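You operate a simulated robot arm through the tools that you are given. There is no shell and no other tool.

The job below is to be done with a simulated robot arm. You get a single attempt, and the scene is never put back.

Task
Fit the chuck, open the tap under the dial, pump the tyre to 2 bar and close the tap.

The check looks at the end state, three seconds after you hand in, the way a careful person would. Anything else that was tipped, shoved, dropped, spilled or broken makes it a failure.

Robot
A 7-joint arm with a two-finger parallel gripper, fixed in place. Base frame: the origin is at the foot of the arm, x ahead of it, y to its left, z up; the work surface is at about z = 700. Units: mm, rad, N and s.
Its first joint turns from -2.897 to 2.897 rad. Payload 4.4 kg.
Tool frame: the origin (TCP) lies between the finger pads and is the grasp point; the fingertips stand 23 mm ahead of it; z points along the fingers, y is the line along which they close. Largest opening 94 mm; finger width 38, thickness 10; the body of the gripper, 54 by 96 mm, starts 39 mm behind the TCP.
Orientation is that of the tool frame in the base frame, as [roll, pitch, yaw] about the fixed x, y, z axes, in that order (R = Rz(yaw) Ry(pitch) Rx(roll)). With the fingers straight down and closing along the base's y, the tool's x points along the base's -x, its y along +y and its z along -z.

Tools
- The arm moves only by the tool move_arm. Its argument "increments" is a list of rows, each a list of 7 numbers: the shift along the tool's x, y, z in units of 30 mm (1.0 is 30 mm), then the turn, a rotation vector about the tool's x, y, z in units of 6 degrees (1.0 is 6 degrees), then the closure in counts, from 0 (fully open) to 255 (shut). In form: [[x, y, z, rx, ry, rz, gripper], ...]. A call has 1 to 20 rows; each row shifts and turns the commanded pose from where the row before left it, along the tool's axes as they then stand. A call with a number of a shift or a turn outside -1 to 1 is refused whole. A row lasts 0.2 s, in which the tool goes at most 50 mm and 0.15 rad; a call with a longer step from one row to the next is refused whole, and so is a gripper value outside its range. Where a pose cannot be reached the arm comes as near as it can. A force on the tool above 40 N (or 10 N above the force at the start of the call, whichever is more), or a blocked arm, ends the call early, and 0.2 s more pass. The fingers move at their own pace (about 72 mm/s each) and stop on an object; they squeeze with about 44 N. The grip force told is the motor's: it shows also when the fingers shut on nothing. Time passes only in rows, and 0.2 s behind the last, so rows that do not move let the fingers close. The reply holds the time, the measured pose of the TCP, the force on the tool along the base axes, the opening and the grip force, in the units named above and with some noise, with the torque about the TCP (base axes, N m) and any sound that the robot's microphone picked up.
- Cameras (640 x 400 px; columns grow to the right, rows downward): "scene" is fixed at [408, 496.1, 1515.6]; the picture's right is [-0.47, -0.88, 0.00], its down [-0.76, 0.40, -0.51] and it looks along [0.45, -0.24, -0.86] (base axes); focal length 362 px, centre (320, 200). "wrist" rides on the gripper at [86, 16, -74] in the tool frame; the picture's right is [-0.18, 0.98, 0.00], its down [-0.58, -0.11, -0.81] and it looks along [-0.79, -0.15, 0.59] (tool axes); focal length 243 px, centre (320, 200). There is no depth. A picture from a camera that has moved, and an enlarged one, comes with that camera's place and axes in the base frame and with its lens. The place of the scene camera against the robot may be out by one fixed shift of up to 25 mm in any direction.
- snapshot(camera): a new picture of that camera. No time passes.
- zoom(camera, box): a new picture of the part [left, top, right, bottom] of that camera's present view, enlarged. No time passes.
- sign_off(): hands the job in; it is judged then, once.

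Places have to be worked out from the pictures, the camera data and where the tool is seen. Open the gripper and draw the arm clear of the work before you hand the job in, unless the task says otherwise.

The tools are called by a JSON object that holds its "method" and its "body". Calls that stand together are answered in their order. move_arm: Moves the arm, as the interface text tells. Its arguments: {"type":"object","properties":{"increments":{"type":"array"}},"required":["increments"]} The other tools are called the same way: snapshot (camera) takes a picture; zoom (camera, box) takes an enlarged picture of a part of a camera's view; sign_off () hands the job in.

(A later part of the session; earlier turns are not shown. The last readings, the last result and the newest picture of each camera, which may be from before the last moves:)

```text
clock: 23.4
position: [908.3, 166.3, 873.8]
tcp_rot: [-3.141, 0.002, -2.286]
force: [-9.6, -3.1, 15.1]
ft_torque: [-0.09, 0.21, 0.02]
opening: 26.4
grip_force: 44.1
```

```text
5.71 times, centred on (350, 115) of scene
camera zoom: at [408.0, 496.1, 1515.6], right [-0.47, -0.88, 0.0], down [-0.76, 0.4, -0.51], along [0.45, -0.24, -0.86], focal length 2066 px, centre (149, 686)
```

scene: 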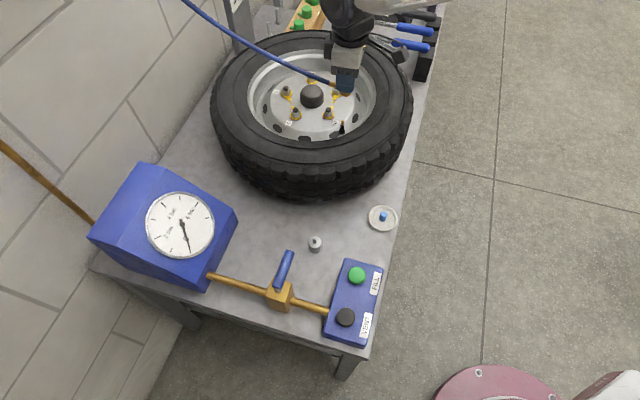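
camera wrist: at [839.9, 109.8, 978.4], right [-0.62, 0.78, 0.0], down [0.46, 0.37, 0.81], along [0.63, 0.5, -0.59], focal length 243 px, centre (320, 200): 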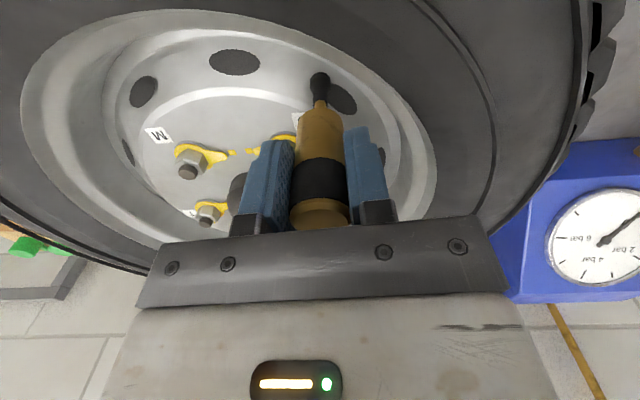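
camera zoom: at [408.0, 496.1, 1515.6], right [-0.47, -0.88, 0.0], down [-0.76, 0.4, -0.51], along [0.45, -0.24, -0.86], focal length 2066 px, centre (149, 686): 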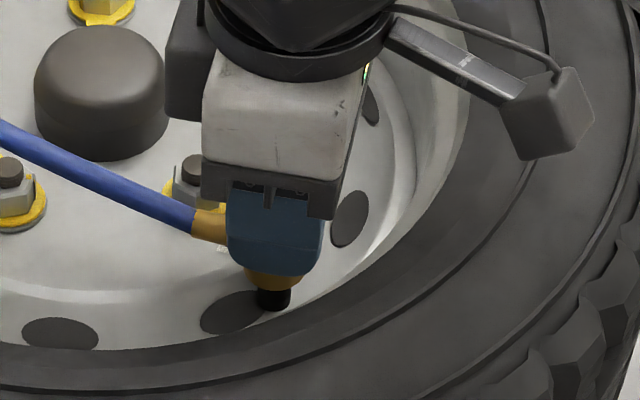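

Now there is 15 N upward resistance: the chuck has met the valve's shoulder. I relieve the small side load and press a bit further.

{"method": "move_arm", "body": {"increments": [[0.012, 0.007, 0, 0, 0, 0, 255], [0, 0, 0.04, 0, 0, 0, 255], [0, 0, 0, 0, 0, 0, 255]]}}

```text
clock: 24.2
position: [909.9, 166.7, 873.3]
tcp_rot: [-3.139, 0.002, -2.286]
force: [-10.3, 9.9, 32.2]
ft_torque: [0.24, 0.22, 0.04]
opening: 26.2
grip_force: 43.9
```

32 N of resistance: it appears fully seated. I check both views before releasing.

{"method": "zoom", "body": {"camera": "wrist", "box": [240, 60, 400, 240]}}

{"method": "zoom", "body": {"camera": "scene", "box": [300, 80, 400, 150]}}

{"method": "zoom", "body": {"camera": "scene", "box": [110, 170, 250, 270]}}

```text
2.22 times, centred on (320, 150) of wrist
camera zoom: at [840.2, 110.8, 946.6], right [-0.62, 0.78, 0.0], down [0.46, 0.37, 0.81], along [0.63, 0.5, -0.59], focal length 539 px, centre (320, 311)
```

zoom: 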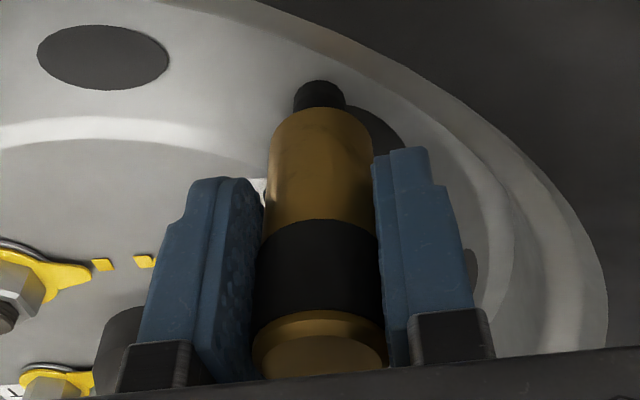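

```text
5.71 times, centred on (350, 115) of scene
camera zoom: at [408.0, 496.1, 1515.6], right [-0.47, -0.88, 0.0], down [-0.76, 0.4, -0.51], along [0.45, -0.24, -0.86], focal length 2066 px, centre (149, 686)
```

zoom: 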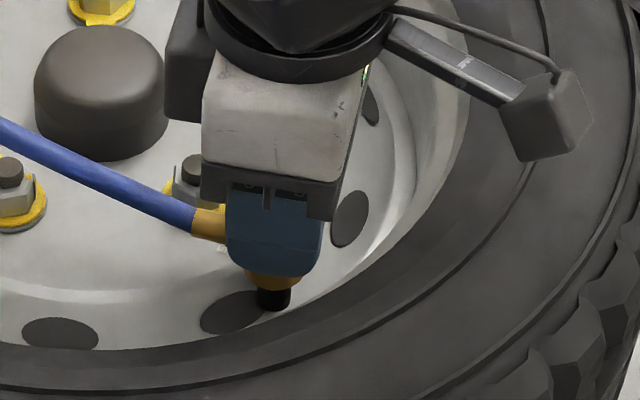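

```text
4.00 times, centred on (180, 220) of scene
camera zoom: at [408.0, 496.1, 1515.6], right [-0.47, -0.88, 0.0], down [-0.76, 0.4, -0.51], along [0.45, -0.24, -0.86], focal length 1446 px, centre (880, 120)
```

zoom: 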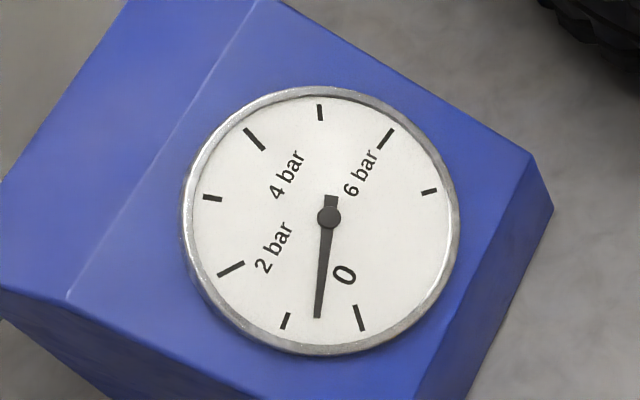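

The dial needle has moved to about 0.6 bar — the chuck is fitted and the gauge reads tyre pressure. I relieve the push slightly, then open the fingers.

{"method": "move_arm", "body": {"increments": [[0, 0, -0.03, 0, 0, 0, 255], [0, 0, 0, 0, 0, 0, 255]]}}

{"method": "zoom", "body": {"camera": "scene", "box": [110, 170, 250, 270]}}

```text
clock: 24.8
position: [909.5, 165.2, 873.8]
tcp_rot: [-3.139, 0.003, -2.286]
force: [1.0, 18.7, 27.3]
ft_torque: [0.39, -0.02, 0.03]
opening: 26.5
grip_force: 43.8
```

```text
4.00 times, centred on (180, 220) of scene
camera zoom: at [408.0, 496.1, 1515.6], right [-0.47, -0.88, 0.0], down [-0.76, 0.4, -0.51], along [0.45, -0.24, -0.86], focal length 1446 px, centre (880, 120)
```

zoom: 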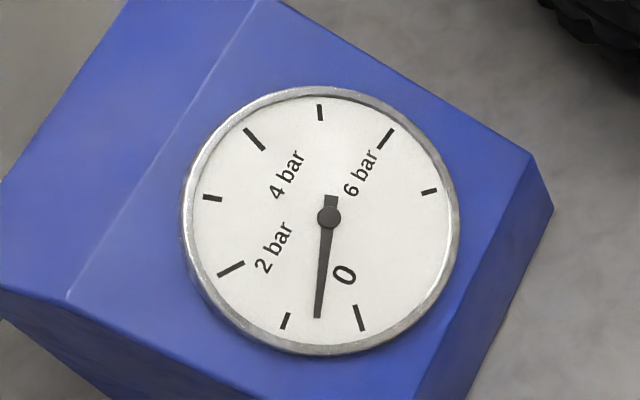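

Dial steady at ~0.6 bar with the chuck apparently locked to the valve. I open the fingers now.

{"method": "move_arm", "body": {"increments": [[0, 0, 0, 0, 0, 0, 150], [0, 0, 0, 0, 0, 0, 103], [0, 0, 0, 0, 0, 0, 103], [0, 0, 0, 0, 0, 0, 103]]}}

{"method": "zoom", "body": {"camera": "wrist", "box": [240, 60, 400, 240]}}

{"method": "zoom", "body": {"camera": "scene", "box": [300, 80, 400, 150]}}

{"method": "zoom", "body": {"camera": "scene", "box": [110, 170, 250, 270]}}

```text
clock: 25.4
position: [911.2, 162.5, 869.8]
tcp_rot: [-3.139, -0.001, -2.288]
force: [42.3, -15.9, -16.6]
ft_torque: [-0.39, -1.39, 0.3]
opening: 37.3
grip_force: 0.0
stopped in row 2: the force on the tool passed its limit at 52 N (the readings are from after the stop); the commanded pose is now the measured one
```

```text
2.22 times, centred on (320, 150) of wrist
camera zoom: at [842.1, 106.8, 943.1], right [-0.62, 0.79, 0.0], down [0.46, 0.37, 0.81], along [0.63, 0.5, -0.59], focal length 539 px, centre (320, 311)
```

zoom: 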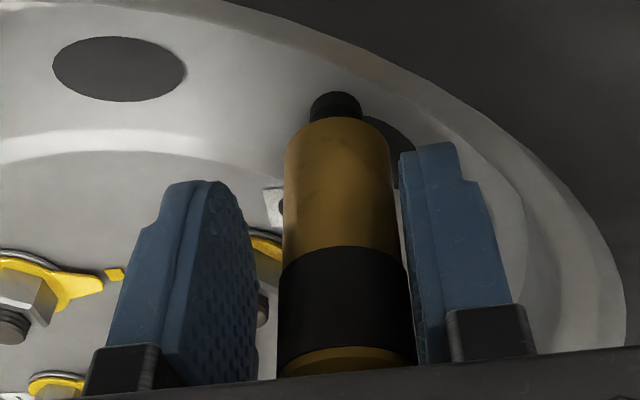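

```text
5.71 times, centred on (350, 115) of scene
camera zoom: at [408.0, 496.1, 1515.6], right [-0.47, -0.88, 0.0], down [-0.76, 0.4, -0.51], along [0.45, -0.24, -0.86], focal length 2066 px, centre (149, 686)
```

zoom: 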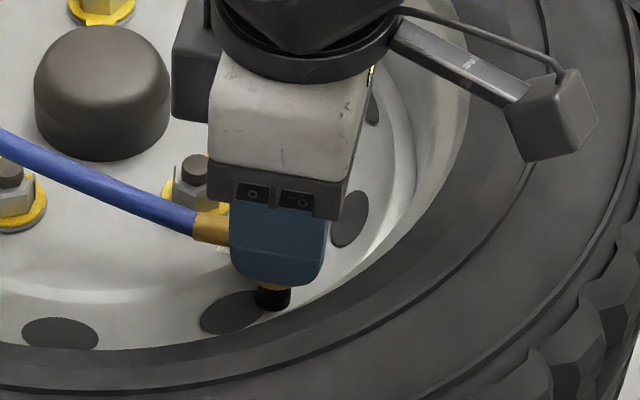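

```text
4.00 times, centred on (180, 220) of scene
camera zoom: at [408.0, 496.1, 1515.6], right [-0.47, -0.88, 0.0], down [-0.76, 0.4, -0.51], along [0.45, -0.24, -0.86], focal length 1446 px, centre (880, 120)
```

zoom: 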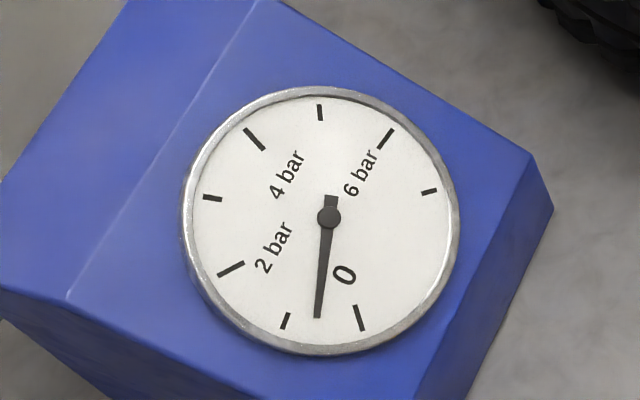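

The release let the arm spring a few mm and tripped the force limit; the fingers are only at 37 mm. The dial holds 0.6 bar. I hold still, keeping the present opening, to read settled forces.

{"method": "move_arm", "body": {"increments": [[0, 0, 0, 0, 0, 0, 154]]}}

{"method": "snapshot", "body": {"camera": "wrist"}}

```text
clock: 25.8
position: [908.8, 164.5, 870.6]
tcp_rot: [-3.141, -0.001, -2.287]
force: [15.2, 0.6, -7.1]
ft_torque: [-0.05, -0.51, -0.05]
opening: 32.3
grip_force: 0.1
```

```text
taken
camera wrist: at [840.5, 108.5, 943.3], right [-0.62, 0.78, 0.0], down [0.46, 0.37, 0.81], along [0.63, 0.5, -0.59], focal length 243 px, centre (320, 200)
```

wrist: 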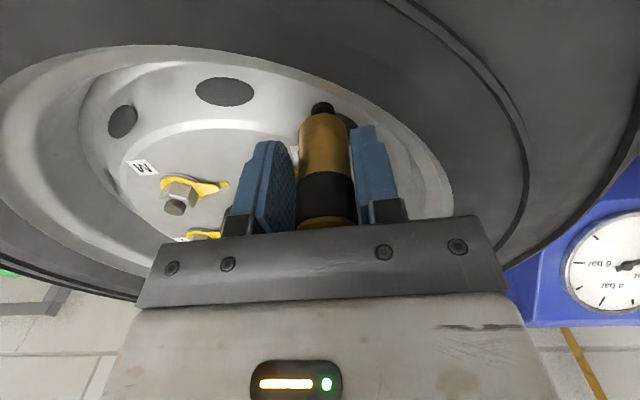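

Forces are settling (15 N and falling). I open wider with no arm motion.

{"method": "move_arm", "body": {"increments": [[0, 0, 0, 0, 0, 0, 120], [0, 0, 0, 0, 0, 0, 103], [0, 0, 0, 0, 0, 0, 103]]}}

{"method": "zoom", "body": {"camera": "wrist", "box": [220, 60, 420, 240]}}

{"method": "zoom", "body": {"camera": "scene", "box": [300, 80, 400, 150]}}

{"method": "zoom", "body": {"camera": "scene", "box": [110, 170, 250, 270]}}

```text
clock: 26.3
position: [912.2, 161.3, 869.8]
tcp_rot: [-3.137, 0.002, -2.288]
force: [38.4, -12.5, -16.0]
ft_torque: [-0.39, -1.27, 0.2]
opening: 39.7
grip_force: 0.0
stopped in row 2: the force on the tool passed its limit at 48 N (the readings are from after the stop); the commanded pose is now the measured one
```

```text
2.22 times, centred on (320, 150) of wrist
camera zoom: at [842.6, 106.3, 943.3], right [-0.62, 0.79, 0.0], down [0.46, 0.37, 0.81], along [0.64, 0.5, -0.59], focal length 539 px, centre (320, 311)
```

zoom: 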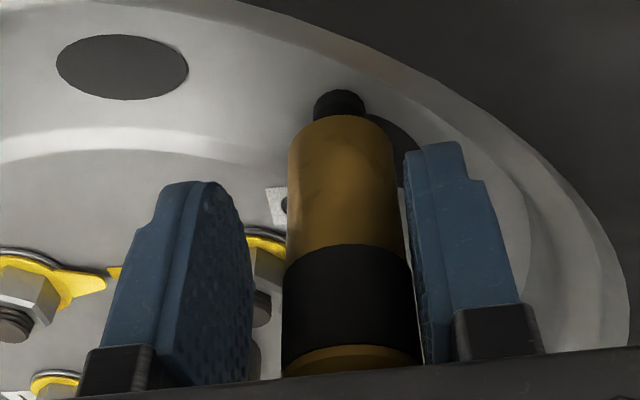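

```text
5.71 times, centred on (350, 115) of scene
camera zoom: at [408.0, 496.1, 1515.6], right [-0.47, -0.88, 0.0], down [-0.76, 0.4, -0.51], along [0.45, -0.24, -0.86], focal length 2066 px, centre (149, 686)
```

zoom: 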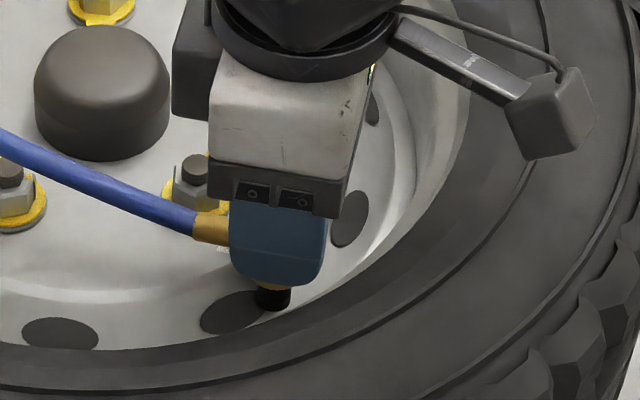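

```text
4.00 times, centred on (180, 220) of scene
camera zoom: at [408.0, 496.1, 1515.6], right [-0.47, -0.88, 0.0], down [-0.76, 0.4, -0.51], along [0.45, -0.24, -0.86], focal length 1446 px, centre (880, 120)
```

zoom: 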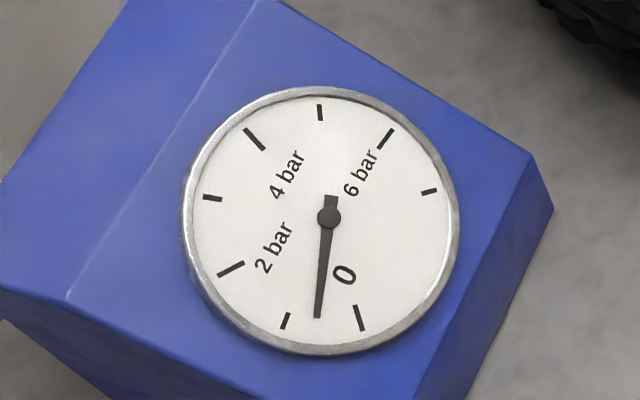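

Opening makes the finger on the −x side press outward against the tyre's sidewall (tool gets pushed +x,−y). The chuck is already free of both pads, so I keep the opening at ~38 mm and rise straight up gently.

{"method": "move_arm", "body": {"increments": [[0, 0, -0.05, 0, 0, 0, 152], [0, 0, -0.1, 0, 0, 0, 152], [0, 0, -0.1, 0, 0, 0, 152]]}}

{"method": "zoom", "body": {"camera": "wrist", "box": [220, 60, 420, 240]}}

{"method": "zoom", "body": {"camera": "scene", "box": [300, 80, 400, 150]}}

```text
clock: 27.1
position: [909.8, 163.1, 878.0]
tcp_rot: [-3.14, 0.0, -2.287]
force: [17.5, 6.8, -17.3]
ft_torque: [0.14, -0.95, -0.33]
opening: 34.5
grip_force: 0.0
```

```text
2.22 times, centred on (320, 150) of wrist
camera zoom: at [841.1, 108.1, 951.0], right [-0.62, 0.79, 0.0], down [0.46, 0.37, 0.81], along [0.63, 0.5, -0.59], focal length 539 px, centre (320, 311)
```

zoom: 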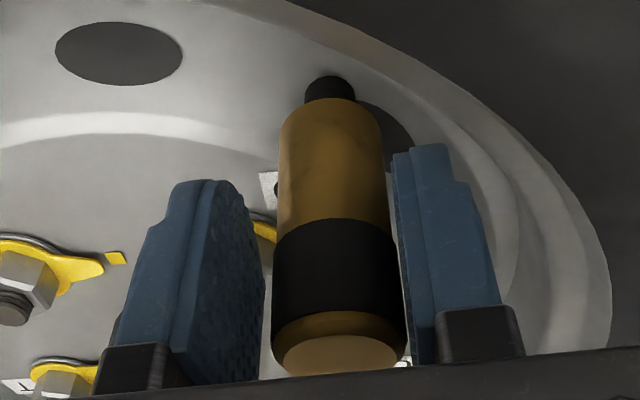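

```text
5.71 times, centred on (350, 115) of scene
camera zoom: at [408.0, 496.1, 1515.6], right [-0.47, -0.88, 0.0], down [-0.76, 0.4, -0.51], along [0.45, -0.24, -0.86], focal length 2066 px, centre (149, 686)
```

zoom: 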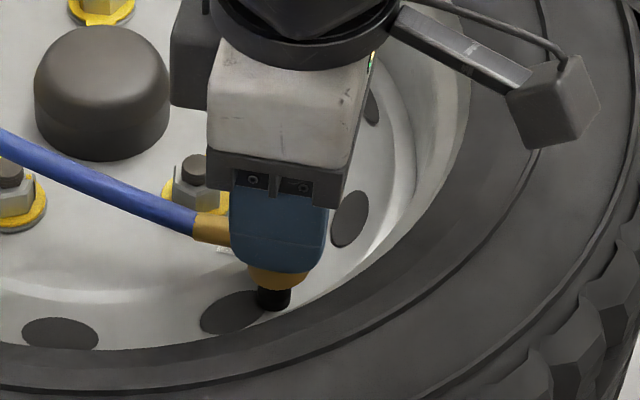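

The chuck stays put as the hand rises; there is some friction on the outside of the finger. I continue rising in small steps.

{"method": "move_arm", "body": {"increments": [[0, 0, -0.1, 0, 0, 0, 152], [0, 0, -0.1, 0, 0, 0, 152], [0, 0, -0.1, 0, 0, 0, 152]]}}

{"method": "zoom", "body": {"camera": "wrist", "box": [220, 60, 420, 240]}}

{"method": "zoom", "body": {"camera": "scene", "box": [300, 80, 400, 150]}}

{"method": "zoom", "body": {"camera": "scene", "box": [110, 170, 250, 270]}}

```text
clock: 27.9
position: [908.9, 162.4, 886.5]
tcp_rot: [-3.141, 0.0, -2.288]
force: [-0.7, 0.0, 0.1]
ft_torque: [0.01, 0.01, 0.01]
opening: 37.9
grip_force: 0.1
```

```text
2.22 times, centred on (320, 150) of wrist
camera zoom: at [840.6, 107.3, 960.2], right [-0.62, 0.79, 0.0], down [0.46, 0.37, 0.81], along [0.63, 0.5, -0.59], focal length 539 px, centre (320, 311)
```

zoom: 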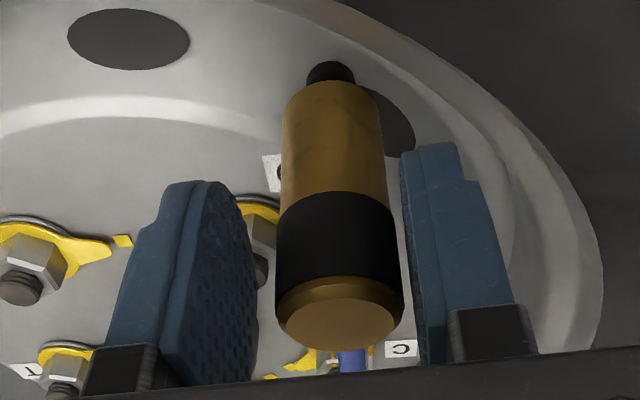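

```text
5.71 times, centred on (350, 115) of scene
camera zoom: at [408.0, 496.1, 1515.6], right [-0.47, -0.88, 0.0], down [-0.76, 0.4, -0.51], along [0.45, -0.24, -0.86], focal length 2066 px, centre (149, 686)
```

zoom: 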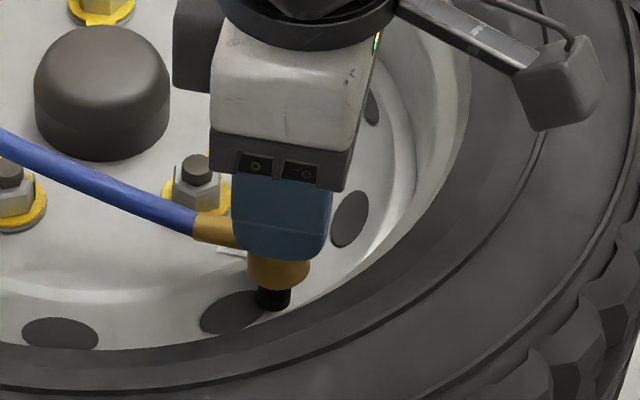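

```text
4.00 times, centred on (180, 220) of scene
camera zoom: at [408.0, 496.1, 1515.6], right [-0.47, -0.88, 0.0], down [-0.76, 0.4, -0.51], along [0.45, -0.24, -0.86], focal length 1446 px, centre (880, 120)
```

zoom: 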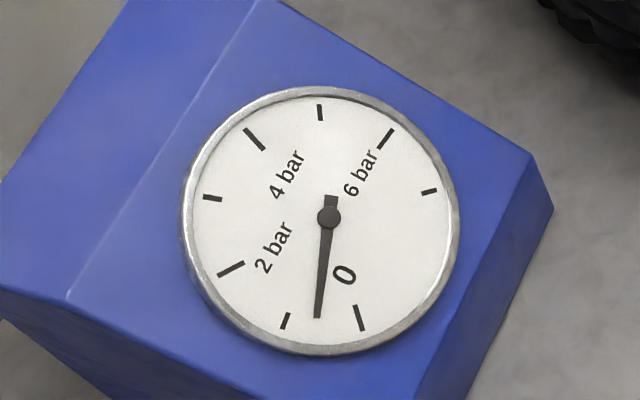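

Force is zero, the chuck stands by itself on the valve, and the dial still reads ~0.6 bar. I rise clear of the chuck and go high.

{"method": "move_arm", "body": {"increments": [[0, 0.03, -0.2, 0, 0, 0, 152], [0, 0.02, -0.3, 0, 0, 0, 152], [0, 0, -0.5, 0, 0, 0, 152], [0, 0, -0.7, 0, 0, 0, 152], [0, 0, -0.8, 0, 0, 0, 152], [0, 0, -0.9, 0, 0, 0, 152], [0, 0, 0, 0, 0, 0, 152]]}}

{"method": "snapshot", "body": {"camera": "wrist"}}

{"method": "snapshot", "body": {"camera": "scene"}}

{"method": "zoom", "body": {"camera": "scene", "box": [300, 80, 400, 150]}}

```text
clock: 29.5
position: [908.6, 164.5, 988.9]
tcp_rot: [-3.14, -0.001, -2.289]
force: [0.4, -0.1, 1.4]
ft_torque: [0.03, -0.01, -0.02]
opening: 38.0
grip_force: 0.1
```

```text
taken
camera wrist: at [839.5, 108.8, 1062.1], right [-0.62, 0.79, 0.0], down [0.46, 0.37, 0.81], along [0.63, 0.5, -0.59], focal length 243 px, centre (320, 200)
```

wrist: 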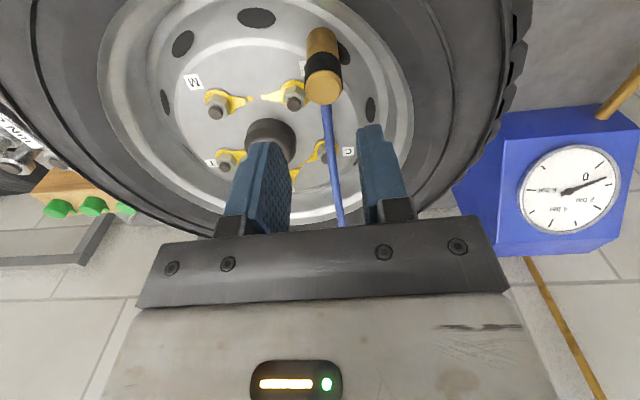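

```text
taken
```

scene: 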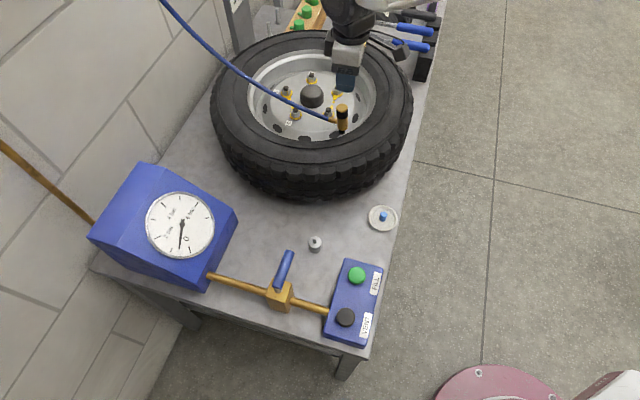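

```text
5.71 times, centred on (350, 115) of scene
camera zoom: at [408.0, 496.1, 1515.6], right [-0.47, -0.88, 0.0], down [-0.76, 0.4, -0.51], along [0.45, -0.24, -0.86], focal length 2066 px, centre (149, 686)
```

zoom: 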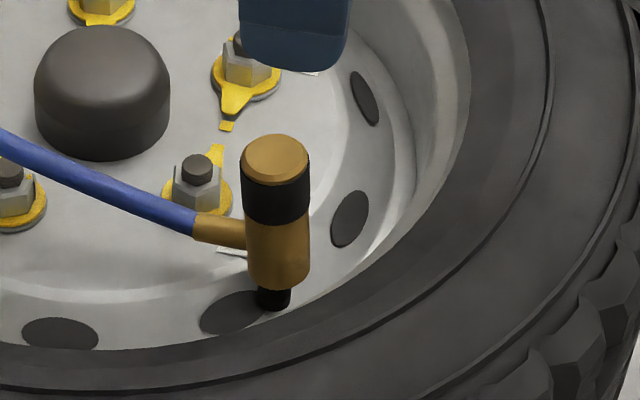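

The chuck is upright on the valve with its hose free. Next the tap: I yaw the tool −90° up here so the fingers will close across the lever, then travel to a viewing pose near the tap.

{"method": "move_arm", "body": {"increments": [[0, 0, 0, 0, 0, 1, 120], [0, 0, 0, 0, 0, 1, 120], [0, 0, 0, 0, 0, 1, 120], [0, 0, 0, 0, 0, 1, 120], [0, 0, 0, 0, 0, 1, 120], [0, 0, 0, 0, 0, 1, 120], [0, 0, 0, 0, 0, 1, 120], [0, 0, 0, 0, 0, 1, 120], [0, 0, 0, 0, 0, 1, 120], [0, 0, 0, 0, 0, 1, 120], [0, 0, 0, 0, 0, 1, 120], [0, 0, 0, 0, 0, 1, 120], [0, 0, 0, 0, 0, 1, 120], [0, 0, 0, 0, 0, 1, 120], [0, 0, 0, 0, 0, 1, 120], [0, 0, 0, 0, 0, 0, 120]]}}

```text
clock: 32.9
position: [909.0, 164.4, 988.6]
tcp_rot: [3.141, 0.0, 2.424]
force: [-0.4, 0.0, 0.6]
ft_torque: [-0.01, -0.02, -0.01]
opening: 49.6
grip_force: 0.1
```

Yaw is now as wanted (−41° from the start). I travel to above the tap's pivot side.

{"method": "move_arm", "body": {"increments": [[0.97, 0.104, 0, 0, 0, 0, 120], [0.97, 0.104, 0, 0, 0, 0, 120], [0.97, 0.104, 0, 0, 0, 0, 120], [0.97, 0.104, 0, 0, 0, 0, 120], [0.97, 0.104, 0, 0, 0, 0, 120], [0.97, 0.104, 0, 0, 0, 0, 120], [0.97, 0.104, 0, 0, 0, 0, 120], [0.97, 0.104, 0, 0, 0, 0, 120], [0.97, 0.104, 0, 0, 0, 0, 120], [0.97, 0.104, 0.2, 0, 0, 0, 120], [0.97, 0.104, 0.3, 0, 0, 0, 120], [0.97, 0.104, 0.4, 0, 0, 0, 120], [0.97, 0.104, 0.4, 0, 0, 0, 120], [0.97, 0.104, 0.4, 0, 0, 0, 120], [0.97, 0.104, 0.3, 0, 0, 0, 120], [0, 0, 0, 0, 0, 0, 120]]}}

{"method": "snapshot", "body": {"camera": "wrist"}}

{"method": "snapshot", "body": {"camera": "scene"}}

```text
clock: 36.3
position: [611.9, 486.5, 927.9]
tcp_rot: [-3.141, 0.002, 2.426]
force: [-0.1, 0.7, -0.5]
ft_torque: [0.01, 0.0, 0.01]
opening: 49.6
grip_force: 0.1
```

```text
taken
camera wrist: at [555.8, 554.6, 1001.2], right [0.79, 0.62, 0.0], down [0.36, -0.46, 0.81], along [0.5, -0.63, -0.59], focal length 243 px, centre (320, 200)
```

wrist: 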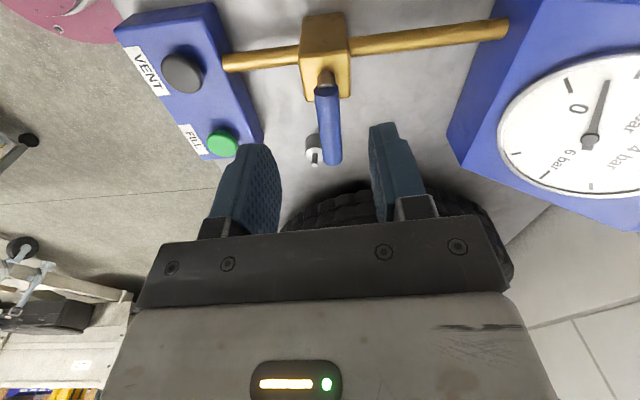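

```text
taken
```

scene: 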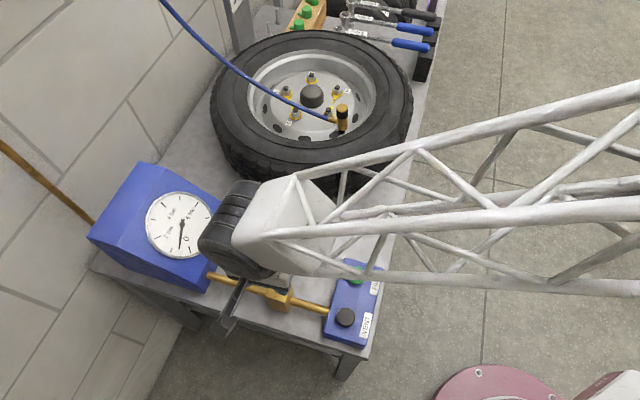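

Excellent view along the lever. I zoom in on the tap and the buttons to measure them.

{"method": "zoom", "body": {"camera": "wrist", "box": [260, 0, 420, 180]}}

{"method": "zoom", "body": {"camera": "wrist", "box": [110, 0, 270, 170]}}

{"method": "zoom", "body": {"camera": "wrist", "box": [480, 30, 640, 220]}}

```text
2.22 times, centred on (340, 90) of wrist
camera zoom: at [555.8, 554.6, 1001.2], right [0.79, 0.62, 0.0], down [0.36, -0.46, 0.81], along [0.5, -0.63, -0.59], focal length 539 px, centre (276, 444)
```

zoom: 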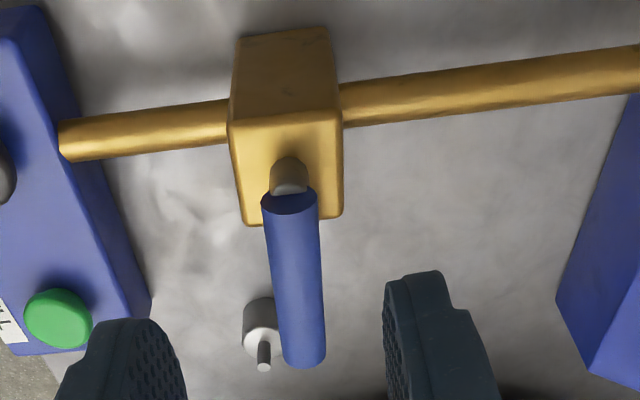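

```text
2.35 times, centred on (190, 85) of wrist
camera zoom: at [555.8, 554.6, 1001.2], right [0.79, 0.62, 0.0], down [0.36, -0.46, 0.81], along [0.5, -0.63, -0.59], focal length 571 px, centre (626, 471)
```

zoom: 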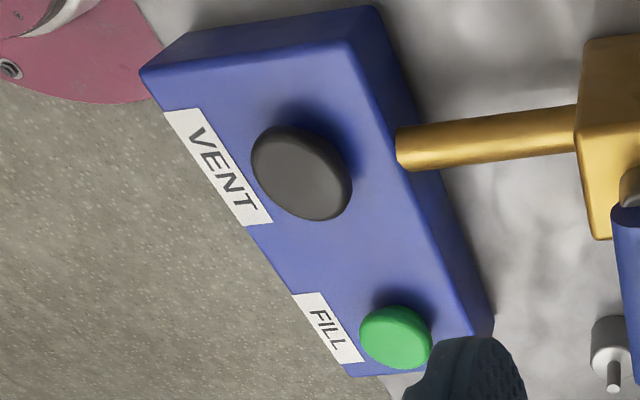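

```text
2.11 times, centred on (560, 125) of wrist
camera zoom: at [555.8, 554.6, 1001.2], right [0.79, 0.62, 0.0], down [0.36, -0.46, 0.81], along [0.5, -0.63, -0.59], focal length 511 px, centre (-185, 358)
```

zoom: 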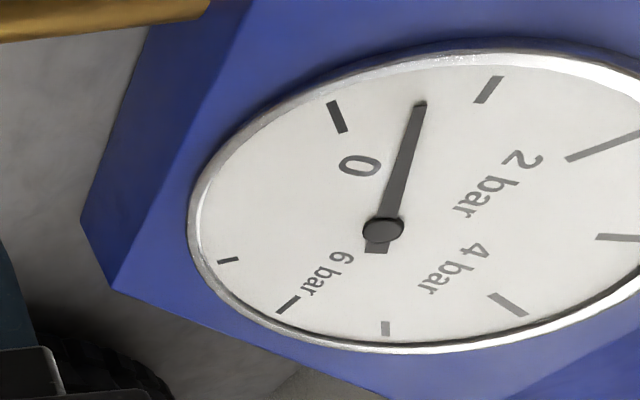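

The lever's pivot is about (624, 476), tip about (682, 418), z≈815, exactly across the pipe (closed). I move to straddle the lever 60 mm from its pivot, first stopping just above it.

{"method": "move_arm", "body": {"increments": [[-0.858, -0.037, 0, 0, 0, 0, 130], [-0.858, -0.037, 0, 0, 0, 0, 130], [-0.858, -0.037, 0, 0, 0, 0, 130], [0, 0, 0.8, 0, 0, 0, 130], [0, 0, 0.8, 0, 0, 0, 130], [0, 0, 0.6, 0, 0, 0, 130], [0, 0, 0, 0, 0, 0, 130]]}}

{"method": "snapshot", "body": {"camera": "wrist"}}

{"method": "snapshot", "body": {"camera": "scene"}}

```text
clock: 37.9
position: [665.7, 433.5, 862.6]
tcp_rot: [-3.141, 0.003, 2.424]
force: [0.3, 0.1, 0.2]
ft_torque: [0.01, -0.03, 0.03]
opening: 46.0
grip_force: 0.1
```

```text
taken
camera wrist: at [611.6, 501.0, 935.7], right [0.79, 0.62, 0.0], down [0.36, -0.46, 0.81], along [0.5, -0.63, -0.59], focal length 243 px, centre (320, 200)
```

wrist: 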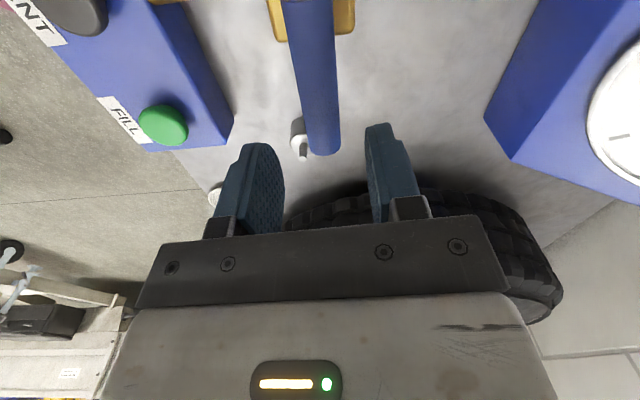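

```text
taken
```

scene: 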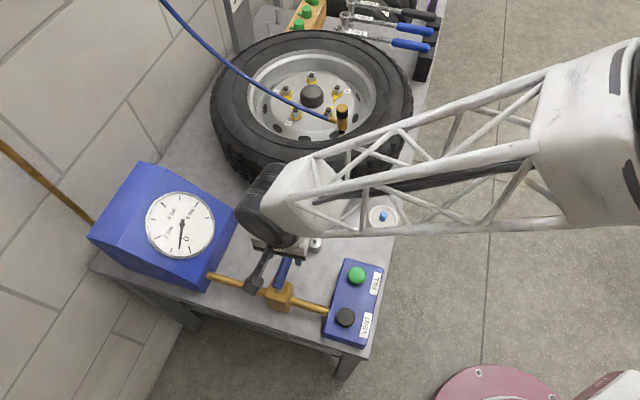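

The lever tip lies between the open fingers. I lower 40 mm to straddle it.

{"method": "move_arm", "body": {"increments": [[0, 0, 0.45, 0, 0, 0, 130], [0, 0, 0.45, 0, 0, 0, 130], [0, 0, 0.4, 0, 0, 0, 130], [0, 0, 0, 0, 0, 0, 130]]}}

{"method": "snapshot", "body": {"camera": "wrist"}}

{"method": "zoom", "body": {"camera": "scene", "box": [200, 200, 360, 310]}}

```text
clock: 38.9
position: [666.7, 432.5, 823.3]
tcp_rot: [3.14, 0.001, 2.423]
force: [0.0, 0.0, -0.8]
ft_torque: [0.0, -0.02, 0.0]
opening: 46.0
grip_force: 0.0
```

```text
taken
camera wrist: at [611.4, 501.2, 896.6], right [0.79, 0.62, 0.0], down [0.36, -0.46, 0.81], along [0.5, -0.63, -0.59], focal length 243 px, centre (320, 200)
```

wrist: 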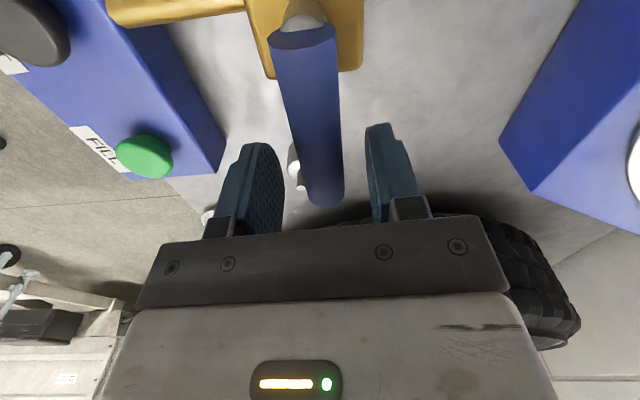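

```text
3.64 times, centred on (280, 255) of scene
camera zoom: at [408.0, 496.1, 1515.6], right [-0.47, -0.88, 0.0], down [-0.76, 0.4, -0.51], along [0.45, -0.24, -0.86], focal length 1314 px, centre (466, 0)
```

zoom: 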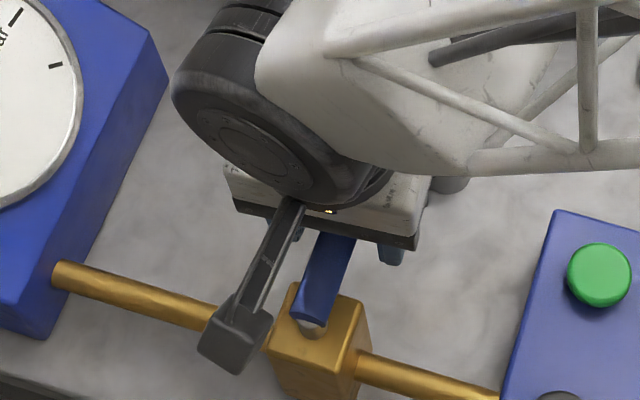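

The fingers straddle the lever. I narrow the opening to 30 mm and try turning counter‑clockwise (toward the dial) by a small arc about the pivot, watching the force.

{"method": "move_arm", "body": {"increments": [[0, 0, 0, 0, 0, 0, 174], [0, 0, 0, 0, 0, 0, 174], [-0.0037, 0.2113, 0, 0, 0, -1, 174], [-0.0037, 0.2113, 0, 0, 0, -1, 174], [0, 0, 0, 0, 0, 0, 174]]}}

{"method": "snapshot", "body": {"camera": "wrist"}}

```text
clock: 40.1
position: [674.2, 441.1, 822.8]
tcp_rot: [-3.138, 0.002, 2.634]
force: [-23.6, -29.5, -3.5]
ft_torque: [-0.01, 0.44, -0.8]
opening: 46.8
grip_force: 19.0
```

```text
taken
camera wrist: at [606.0, 496.9, 895.3], right [0.64, 0.77, 0.0], down [0.46, -0.38, 0.81], along [0.62, -0.52, -0.59], focal length 243 px, centre (320, 200)
```

wrist: 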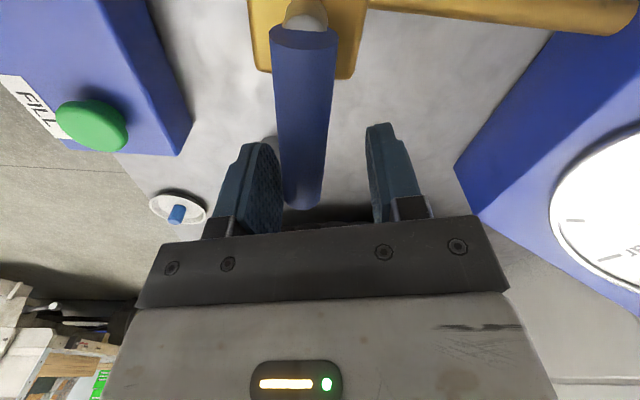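

The lever did not move with ~38 N counter‑clockwise — that looks like its stop. I go back and test a small clockwise (toward the button box) arc.

{"method": "move_arm", "body": {"increments": [[0.0258, -0.2097, 0, 0, 0, 1, 174], [0.0258, -0.2097, 0, 0, 0, 1, 174], [0, 0, 0, 0, 0, 0, 174], [0, -0.15, 0, 0, 0, 0, 174], [0, -0.15, 0, 0, 0, 0, 174], [0, 0, 0, 0, 0, 0, 174]]}}

{"method": "snapshot", "body": {"camera": "wrist"}}

```text
clock: 41.5
position: [660.8, 424.4, 822.0]
tcp_rot: [-3.141, 0.003, 2.426]
force: [1.4, 0.4, 1.1]
ft_torque: [0.05, -0.02, -0.05]
opening: 30.7
grip_force: 1.1
```

```text
taken
camera wrist: at [606.3, 494.4, 896.6], right [0.79, 0.62, 0.0], down [0.36, -0.46, 0.81], along [0.5, -0.63, -0.59], focal length 243 px, centre (320, 200)
```

wrist: 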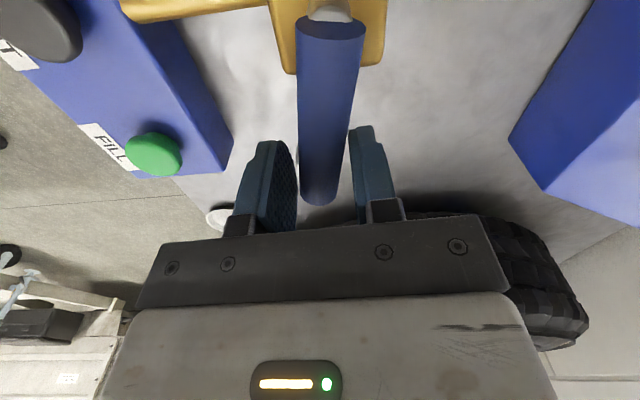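

With almost no force the lever followed: it is now at about −54° azimuth, so clockwise (toward the button box) opens it. I lift off, and re-orient the tool (yaw +90°) to push the lever the rest of the way with closed fingers.

{"method": "move_arm", "body": {"increments": [[0, 0, 0, 0, 0, 0, 130], [0, 0, -0.87, 0, 0, 0, 130], [0, 0, -0.87, 0, 0, 0, 130], [0, 0, -0.87, 0, 0, 0, 130], [0, 0, 0, 0, 0, -1, 130], [0, 0, 0, 0, 0, -1, 130], [0, 0, 0, 0, 0, -1, 200], [0, 0, 0, 0, 0, -1, 255], [0, 0, 0, 0, 0, -1, 255], [0, 0, 0, 0, 0, -1, 255], [0, 0, 0, 0, 0, -1, 255], [0, 0, 0, 0, 0, -1, 255], [0, 0, 0, 0, 0, -1, 255], [0, 0, 0, 0, 0, -1, 255], [0, 0, 0, 0, 0, -1, 255], [0, 0, 0, 0, 0, -1, 255], [0, 0, 0, 0, 0, -1, 255], [0, 0, 0, 0, 0, -1, 255], [0, 0, 0, 0, 0, -1, 255]]}}

{"method": "move_arm", "body": {"increments": [[0, 0, 0, 0, 0, -0.976, 255], [0, 0, 0, 0, 0, -0.976, 255], [0, 0, 0, 0, 0, -0.976, 255], [0, 0, 0, 0, 0, -0.976, 255], [0, 0, 0, 0, 0, -0.976, 255], [0, 0, 0, 0, 0, -0.976, 255], [0, 0, 0, 0, 0, -0.976, 255], [0, 0, 0, 0, 0, 0, 255]]}}

{"method": "snapshot", "body": {"camera": "wrist"}}

{"method": "snapshot", "body": {"camera": "scene"}}

```text
clock: 45.5
position: [661.6, 425.5, 900.9]
tcp_rot: [-3.14, 0.0, -2.287]
force: [0.4, -0.2, -0.3]
ft_torque: [-0.01, -0.02, 0.04]
opening: 0.0
grip_force: 42.3
```

```text
clock: 47.3
position: [661.3, 427.0, 901.5]
tcp_rot: [-3.14, 0.0, -1.57]
force: [-0.1, 0.3, 0.2]
ft_torque: [0.0, -0.01, -0.02]
opening: 0.0
grip_force: 42.3
```

```text
taken
camera wrist: at [645.3, 338.7, 974.9], right [-0.98, 0.18, 0.0], down [0.11, 0.58, 0.81], along [0.15, 0.79, -0.59], focal length 243 px, centre (320, 200)
```

wrist: 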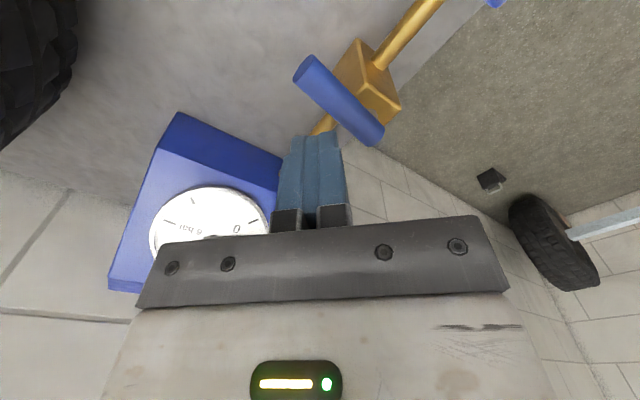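

```text
taken
```

scene: 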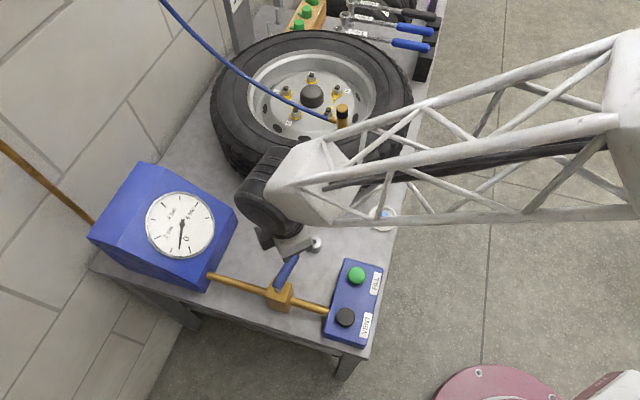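

Tool is re-oriented, fingers shut, lever visible at about −55°. I move to the lever's dial-side (698, 455) and descend to lever height.

{"method": "move_arm", "body": {"increments": [[-0.478, -0.612, 0, 0, 0, 0, 255], [-0.478, -0.612, 0, 0, 0, 0, 255], [0, 0, 0.85, 0, 0, 0, 255], [0, 0, 0.85, 0, 0, 0, 255], [0, 0, 0.85, 0, 0, 0, 255], [0, 0, 0, 0, 0, 0, 255]]}}

{"method": "snapshot", "body": {"camera": "wrist"}}

{"method": "zoom", "body": {"camera": "scene", "box": [200, 200, 360, 310]}}

```text
clock: 48.7
position: [698.5, 454.5, 823.9]
tcp_rot: [-3.141, -0.001, -1.573]
force: [-0.2, 0.2, -0.2]
ft_torque: [0.01, -0.01, 0.0]
opening: 0.1
grip_force: 42.5
```

```text
taken
camera wrist: at [681.6, 367.4, 897.7], right [-0.98, 0.19, 0.0], down [0.11, 0.58, 0.81], along [0.15, 0.79, -0.59], focal length 243 px, centre (320, 200)
```

wrist: 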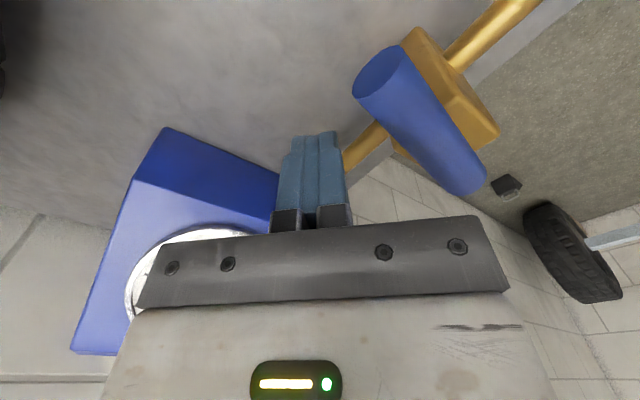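

```text
3.64 times, centred on (280, 255) of scene
camera zoom: at [408.0, 496.1, 1515.6], right [-0.47, -0.88, 0.0], down [-0.76, 0.4, -0.51], along [0.45, -0.24, -0.86], focal length 1314 px, centre (466, 0)
```

zoom: 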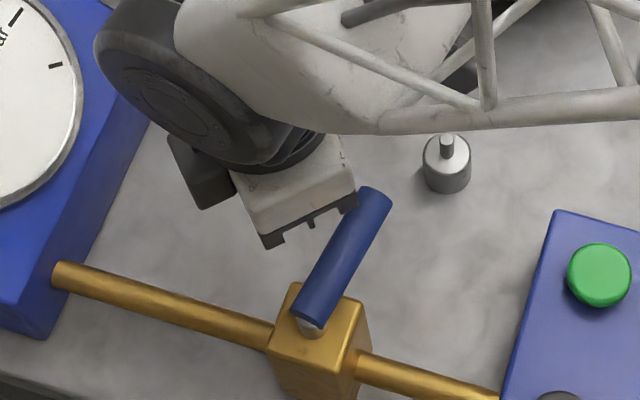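

Fingers are on the dial side of the lever. I push it clockwise along the computed path to about −120° and look.

{"method": "move_arm", "body": {"increments": [[0.333, 0.477, 0, 0, 0, 0, 255], [0.237, 0.153, 0, 0, 0, 0, 255], [0.327, 0.32, 0, 0, 0, 0, 255], [0.253, 0.387, 0, 0, 0, 0, 255], [0.167, 0.44, 0, 0, 0, 0, 255], [0.107, 0.253, 0, 0, 0, 0, 255], [0.073, 0.287, 0, 0, 0, 0, 255], [0.033, 0.313, 0, 0, 0, 0, 255], [0, 0, 0, 0, 0, 0, 255]]}}

{"method": "snapshot", "body": {"camera": "wrist"}}

{"method": "zoom", "body": {"camera": "scene", "box": [200, 200, 360, 310]}}

```text
clock: 50.7
position: [617.8, 408.0, 825.5]
tcp_rot: [-3.141, -0.001, -1.572]
force: [0.4, -0.1, 1.0]
ft_torque: [0.02, 0.0, 0.01]
opening: 0.0
grip_force: 43.0
```

```text
taken
camera wrist: at [601.7, 321.3, 897.9], right [-0.98, 0.19, 0.0], down [0.11, 0.58, 0.81], along [0.15, 0.79, -0.59], focal length 243 px, centre (320, 200)
```

wrist: 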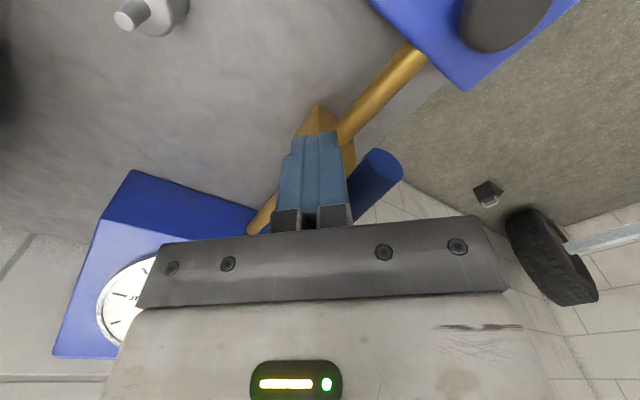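

```text
3.64 times, centred on (280, 255) of scene
camera zoom: at [408.0, 496.1, 1515.6], right [-0.47, -0.88, 0.0], down [-0.76, 0.4, -0.51], along [0.45, -0.24, -0.86], focal length 1314 px, centre (466, 0)
```

zoom: 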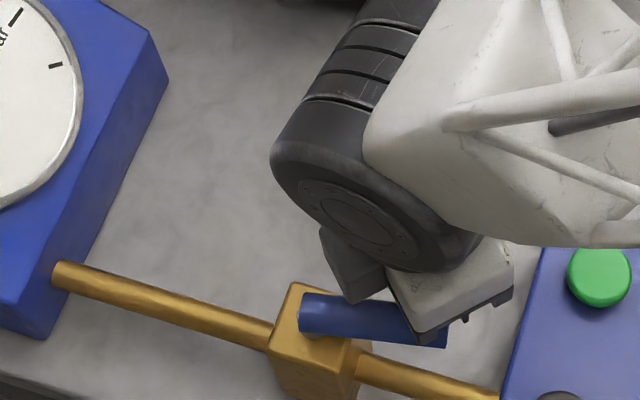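

The lever follows freely. I push the rest of the way toward alignment with the pipe, until its stop.

{"method": "move_arm", "body": {"increments": [[-0.03, 0.25, 0, 0, 0, 0, 255], [-0.04, 0.25, 0, 0, 0, 0, 255], [-0.05, 0.17, 0, 0, 0, 0, 255], [-0.05, 0.15, 0, 0, 0, 0, 255], [0, 0, 0, 0, 0, 0, 255]]}}

{"method": "snapshot", "body": {"camera": "wrist"}}

{"method": "zoom", "body": {"camera": "scene", "box": [200, 200, 360, 310]}}

```text
clock: 51.4
position: [606.1, 410.0, 825.2]
tcp_rot: [-3.138, 0.0, -1.573]
force: [20.8, -10.6, -9.1]
ft_torque: [-0.29, -0.32, -0.25]
opening: 0.0
grip_force: 41.9
stopped in row 3: the force on the tool passed its limit at 51 N (the readings are from after the stop); the commanded pose is now the measured one
```

```text
taken
camera wrist: at [589.5, 323.0, 898.2], right [-0.98, 0.19, -0.01], down [0.11, 0.58, 0.81], along [0.15, 0.79, -0.59], focal length 243 px, centre (320, 200)
```

wrist: 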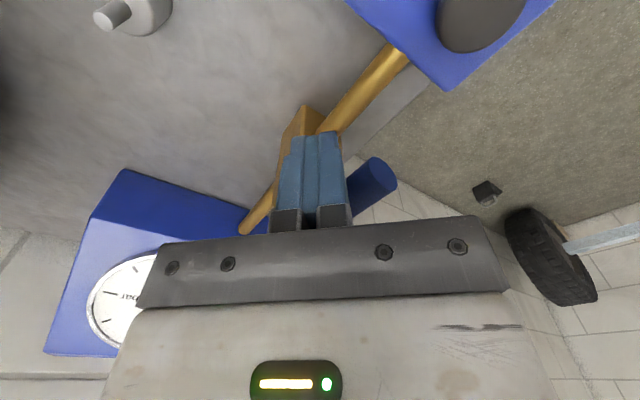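

```text
3.64 times, centred on (280, 255) of scene
camera zoom: at [408.0, 496.1, 1515.6], right [-0.47, -0.88, 0.0], down [-0.76, 0.4, -0.51], along [0.45, -0.24, -0.86], focal length 1314 px, centre (466, 0)
```

zoom: 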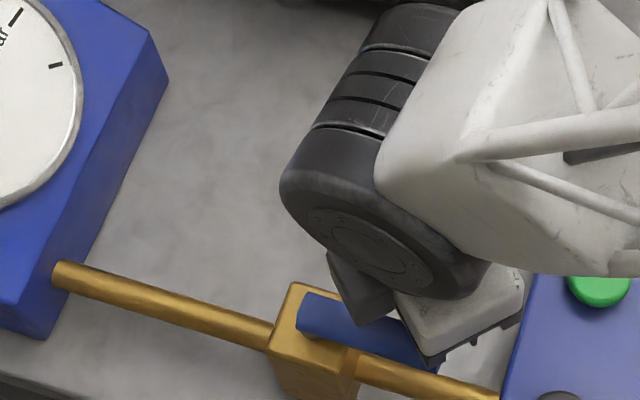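

The lever met its stop aligned with the pipe — the tap is open. I back away from it, rise, and go over to view the FILL button.

{"method": "move_arm", "body": {"increments": [[0.333, -0.333, 0, 0, 0, 0, 255], [0, 0, -0.8, 0, 0, 0, 255], [0, 0, -0.9, 0, 0, 0, 255], [0, 0, -0.8, 0, 0, 0, 255], [0.917, 0.217, 0, 0, 0, 0, 255], [0.917, 0.217, 0, 0, 0, 0, 255], [0.917, 0.217, 0, 0, 0, 0, 255], [0.917, 0.217, 0, 0, 0, 0, 255], [0, 0, 0, 0, 0, 0, 255]]}}

{"method": "snapshot", "body": {"camera": "wrist"}}

{"method": "snapshot", "body": {"camera": "scene"}}

{"method": "zoom", "body": {"camera": "scene", "box": [110, 170, 250, 270]}}

```text
clock: 53.4
position: [586.9, 291.4, 901.6]
tcp_rot: [-3.135, -0.001, -1.573]
force: [-0.6, -0.5, -0.5]
ft_torque: [-0.01, 0.0, -0.01]
opening: 0.1
grip_force: 43.1
```

```text
taken
camera wrist: at [570.5, 203.7, 973.5], right [-0.98, 0.19, -0.01], down [0.11, 0.58, 0.81], along [0.15, 0.79, -0.59], focal length 243 px, centre (320, 200)
```

wrist: 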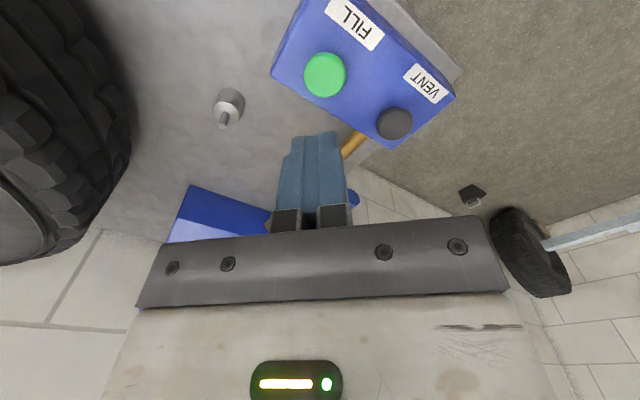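

```text
taken
```

scene: 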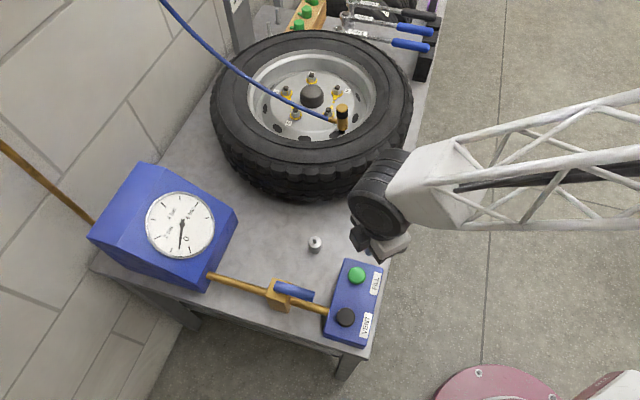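

```text
4.00 times, centred on (180, 220) of scene
camera zoom: at [408.0, 496.1, 1515.6], right [-0.47, -0.88, 0.0], down [-0.76, 0.4, -0.51], along [0.45, -0.24, -0.86], focal length 1446 px, centre (880, 120)
```

zoom: 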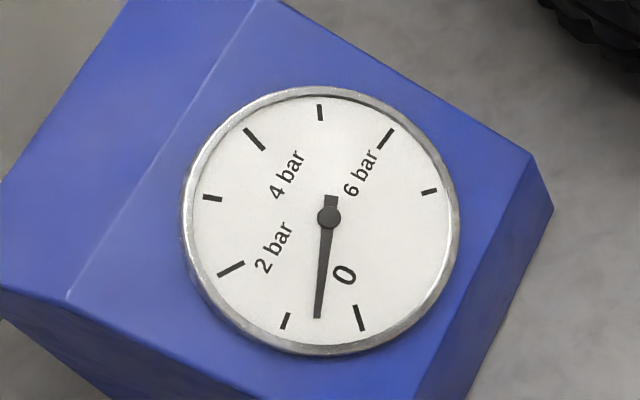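

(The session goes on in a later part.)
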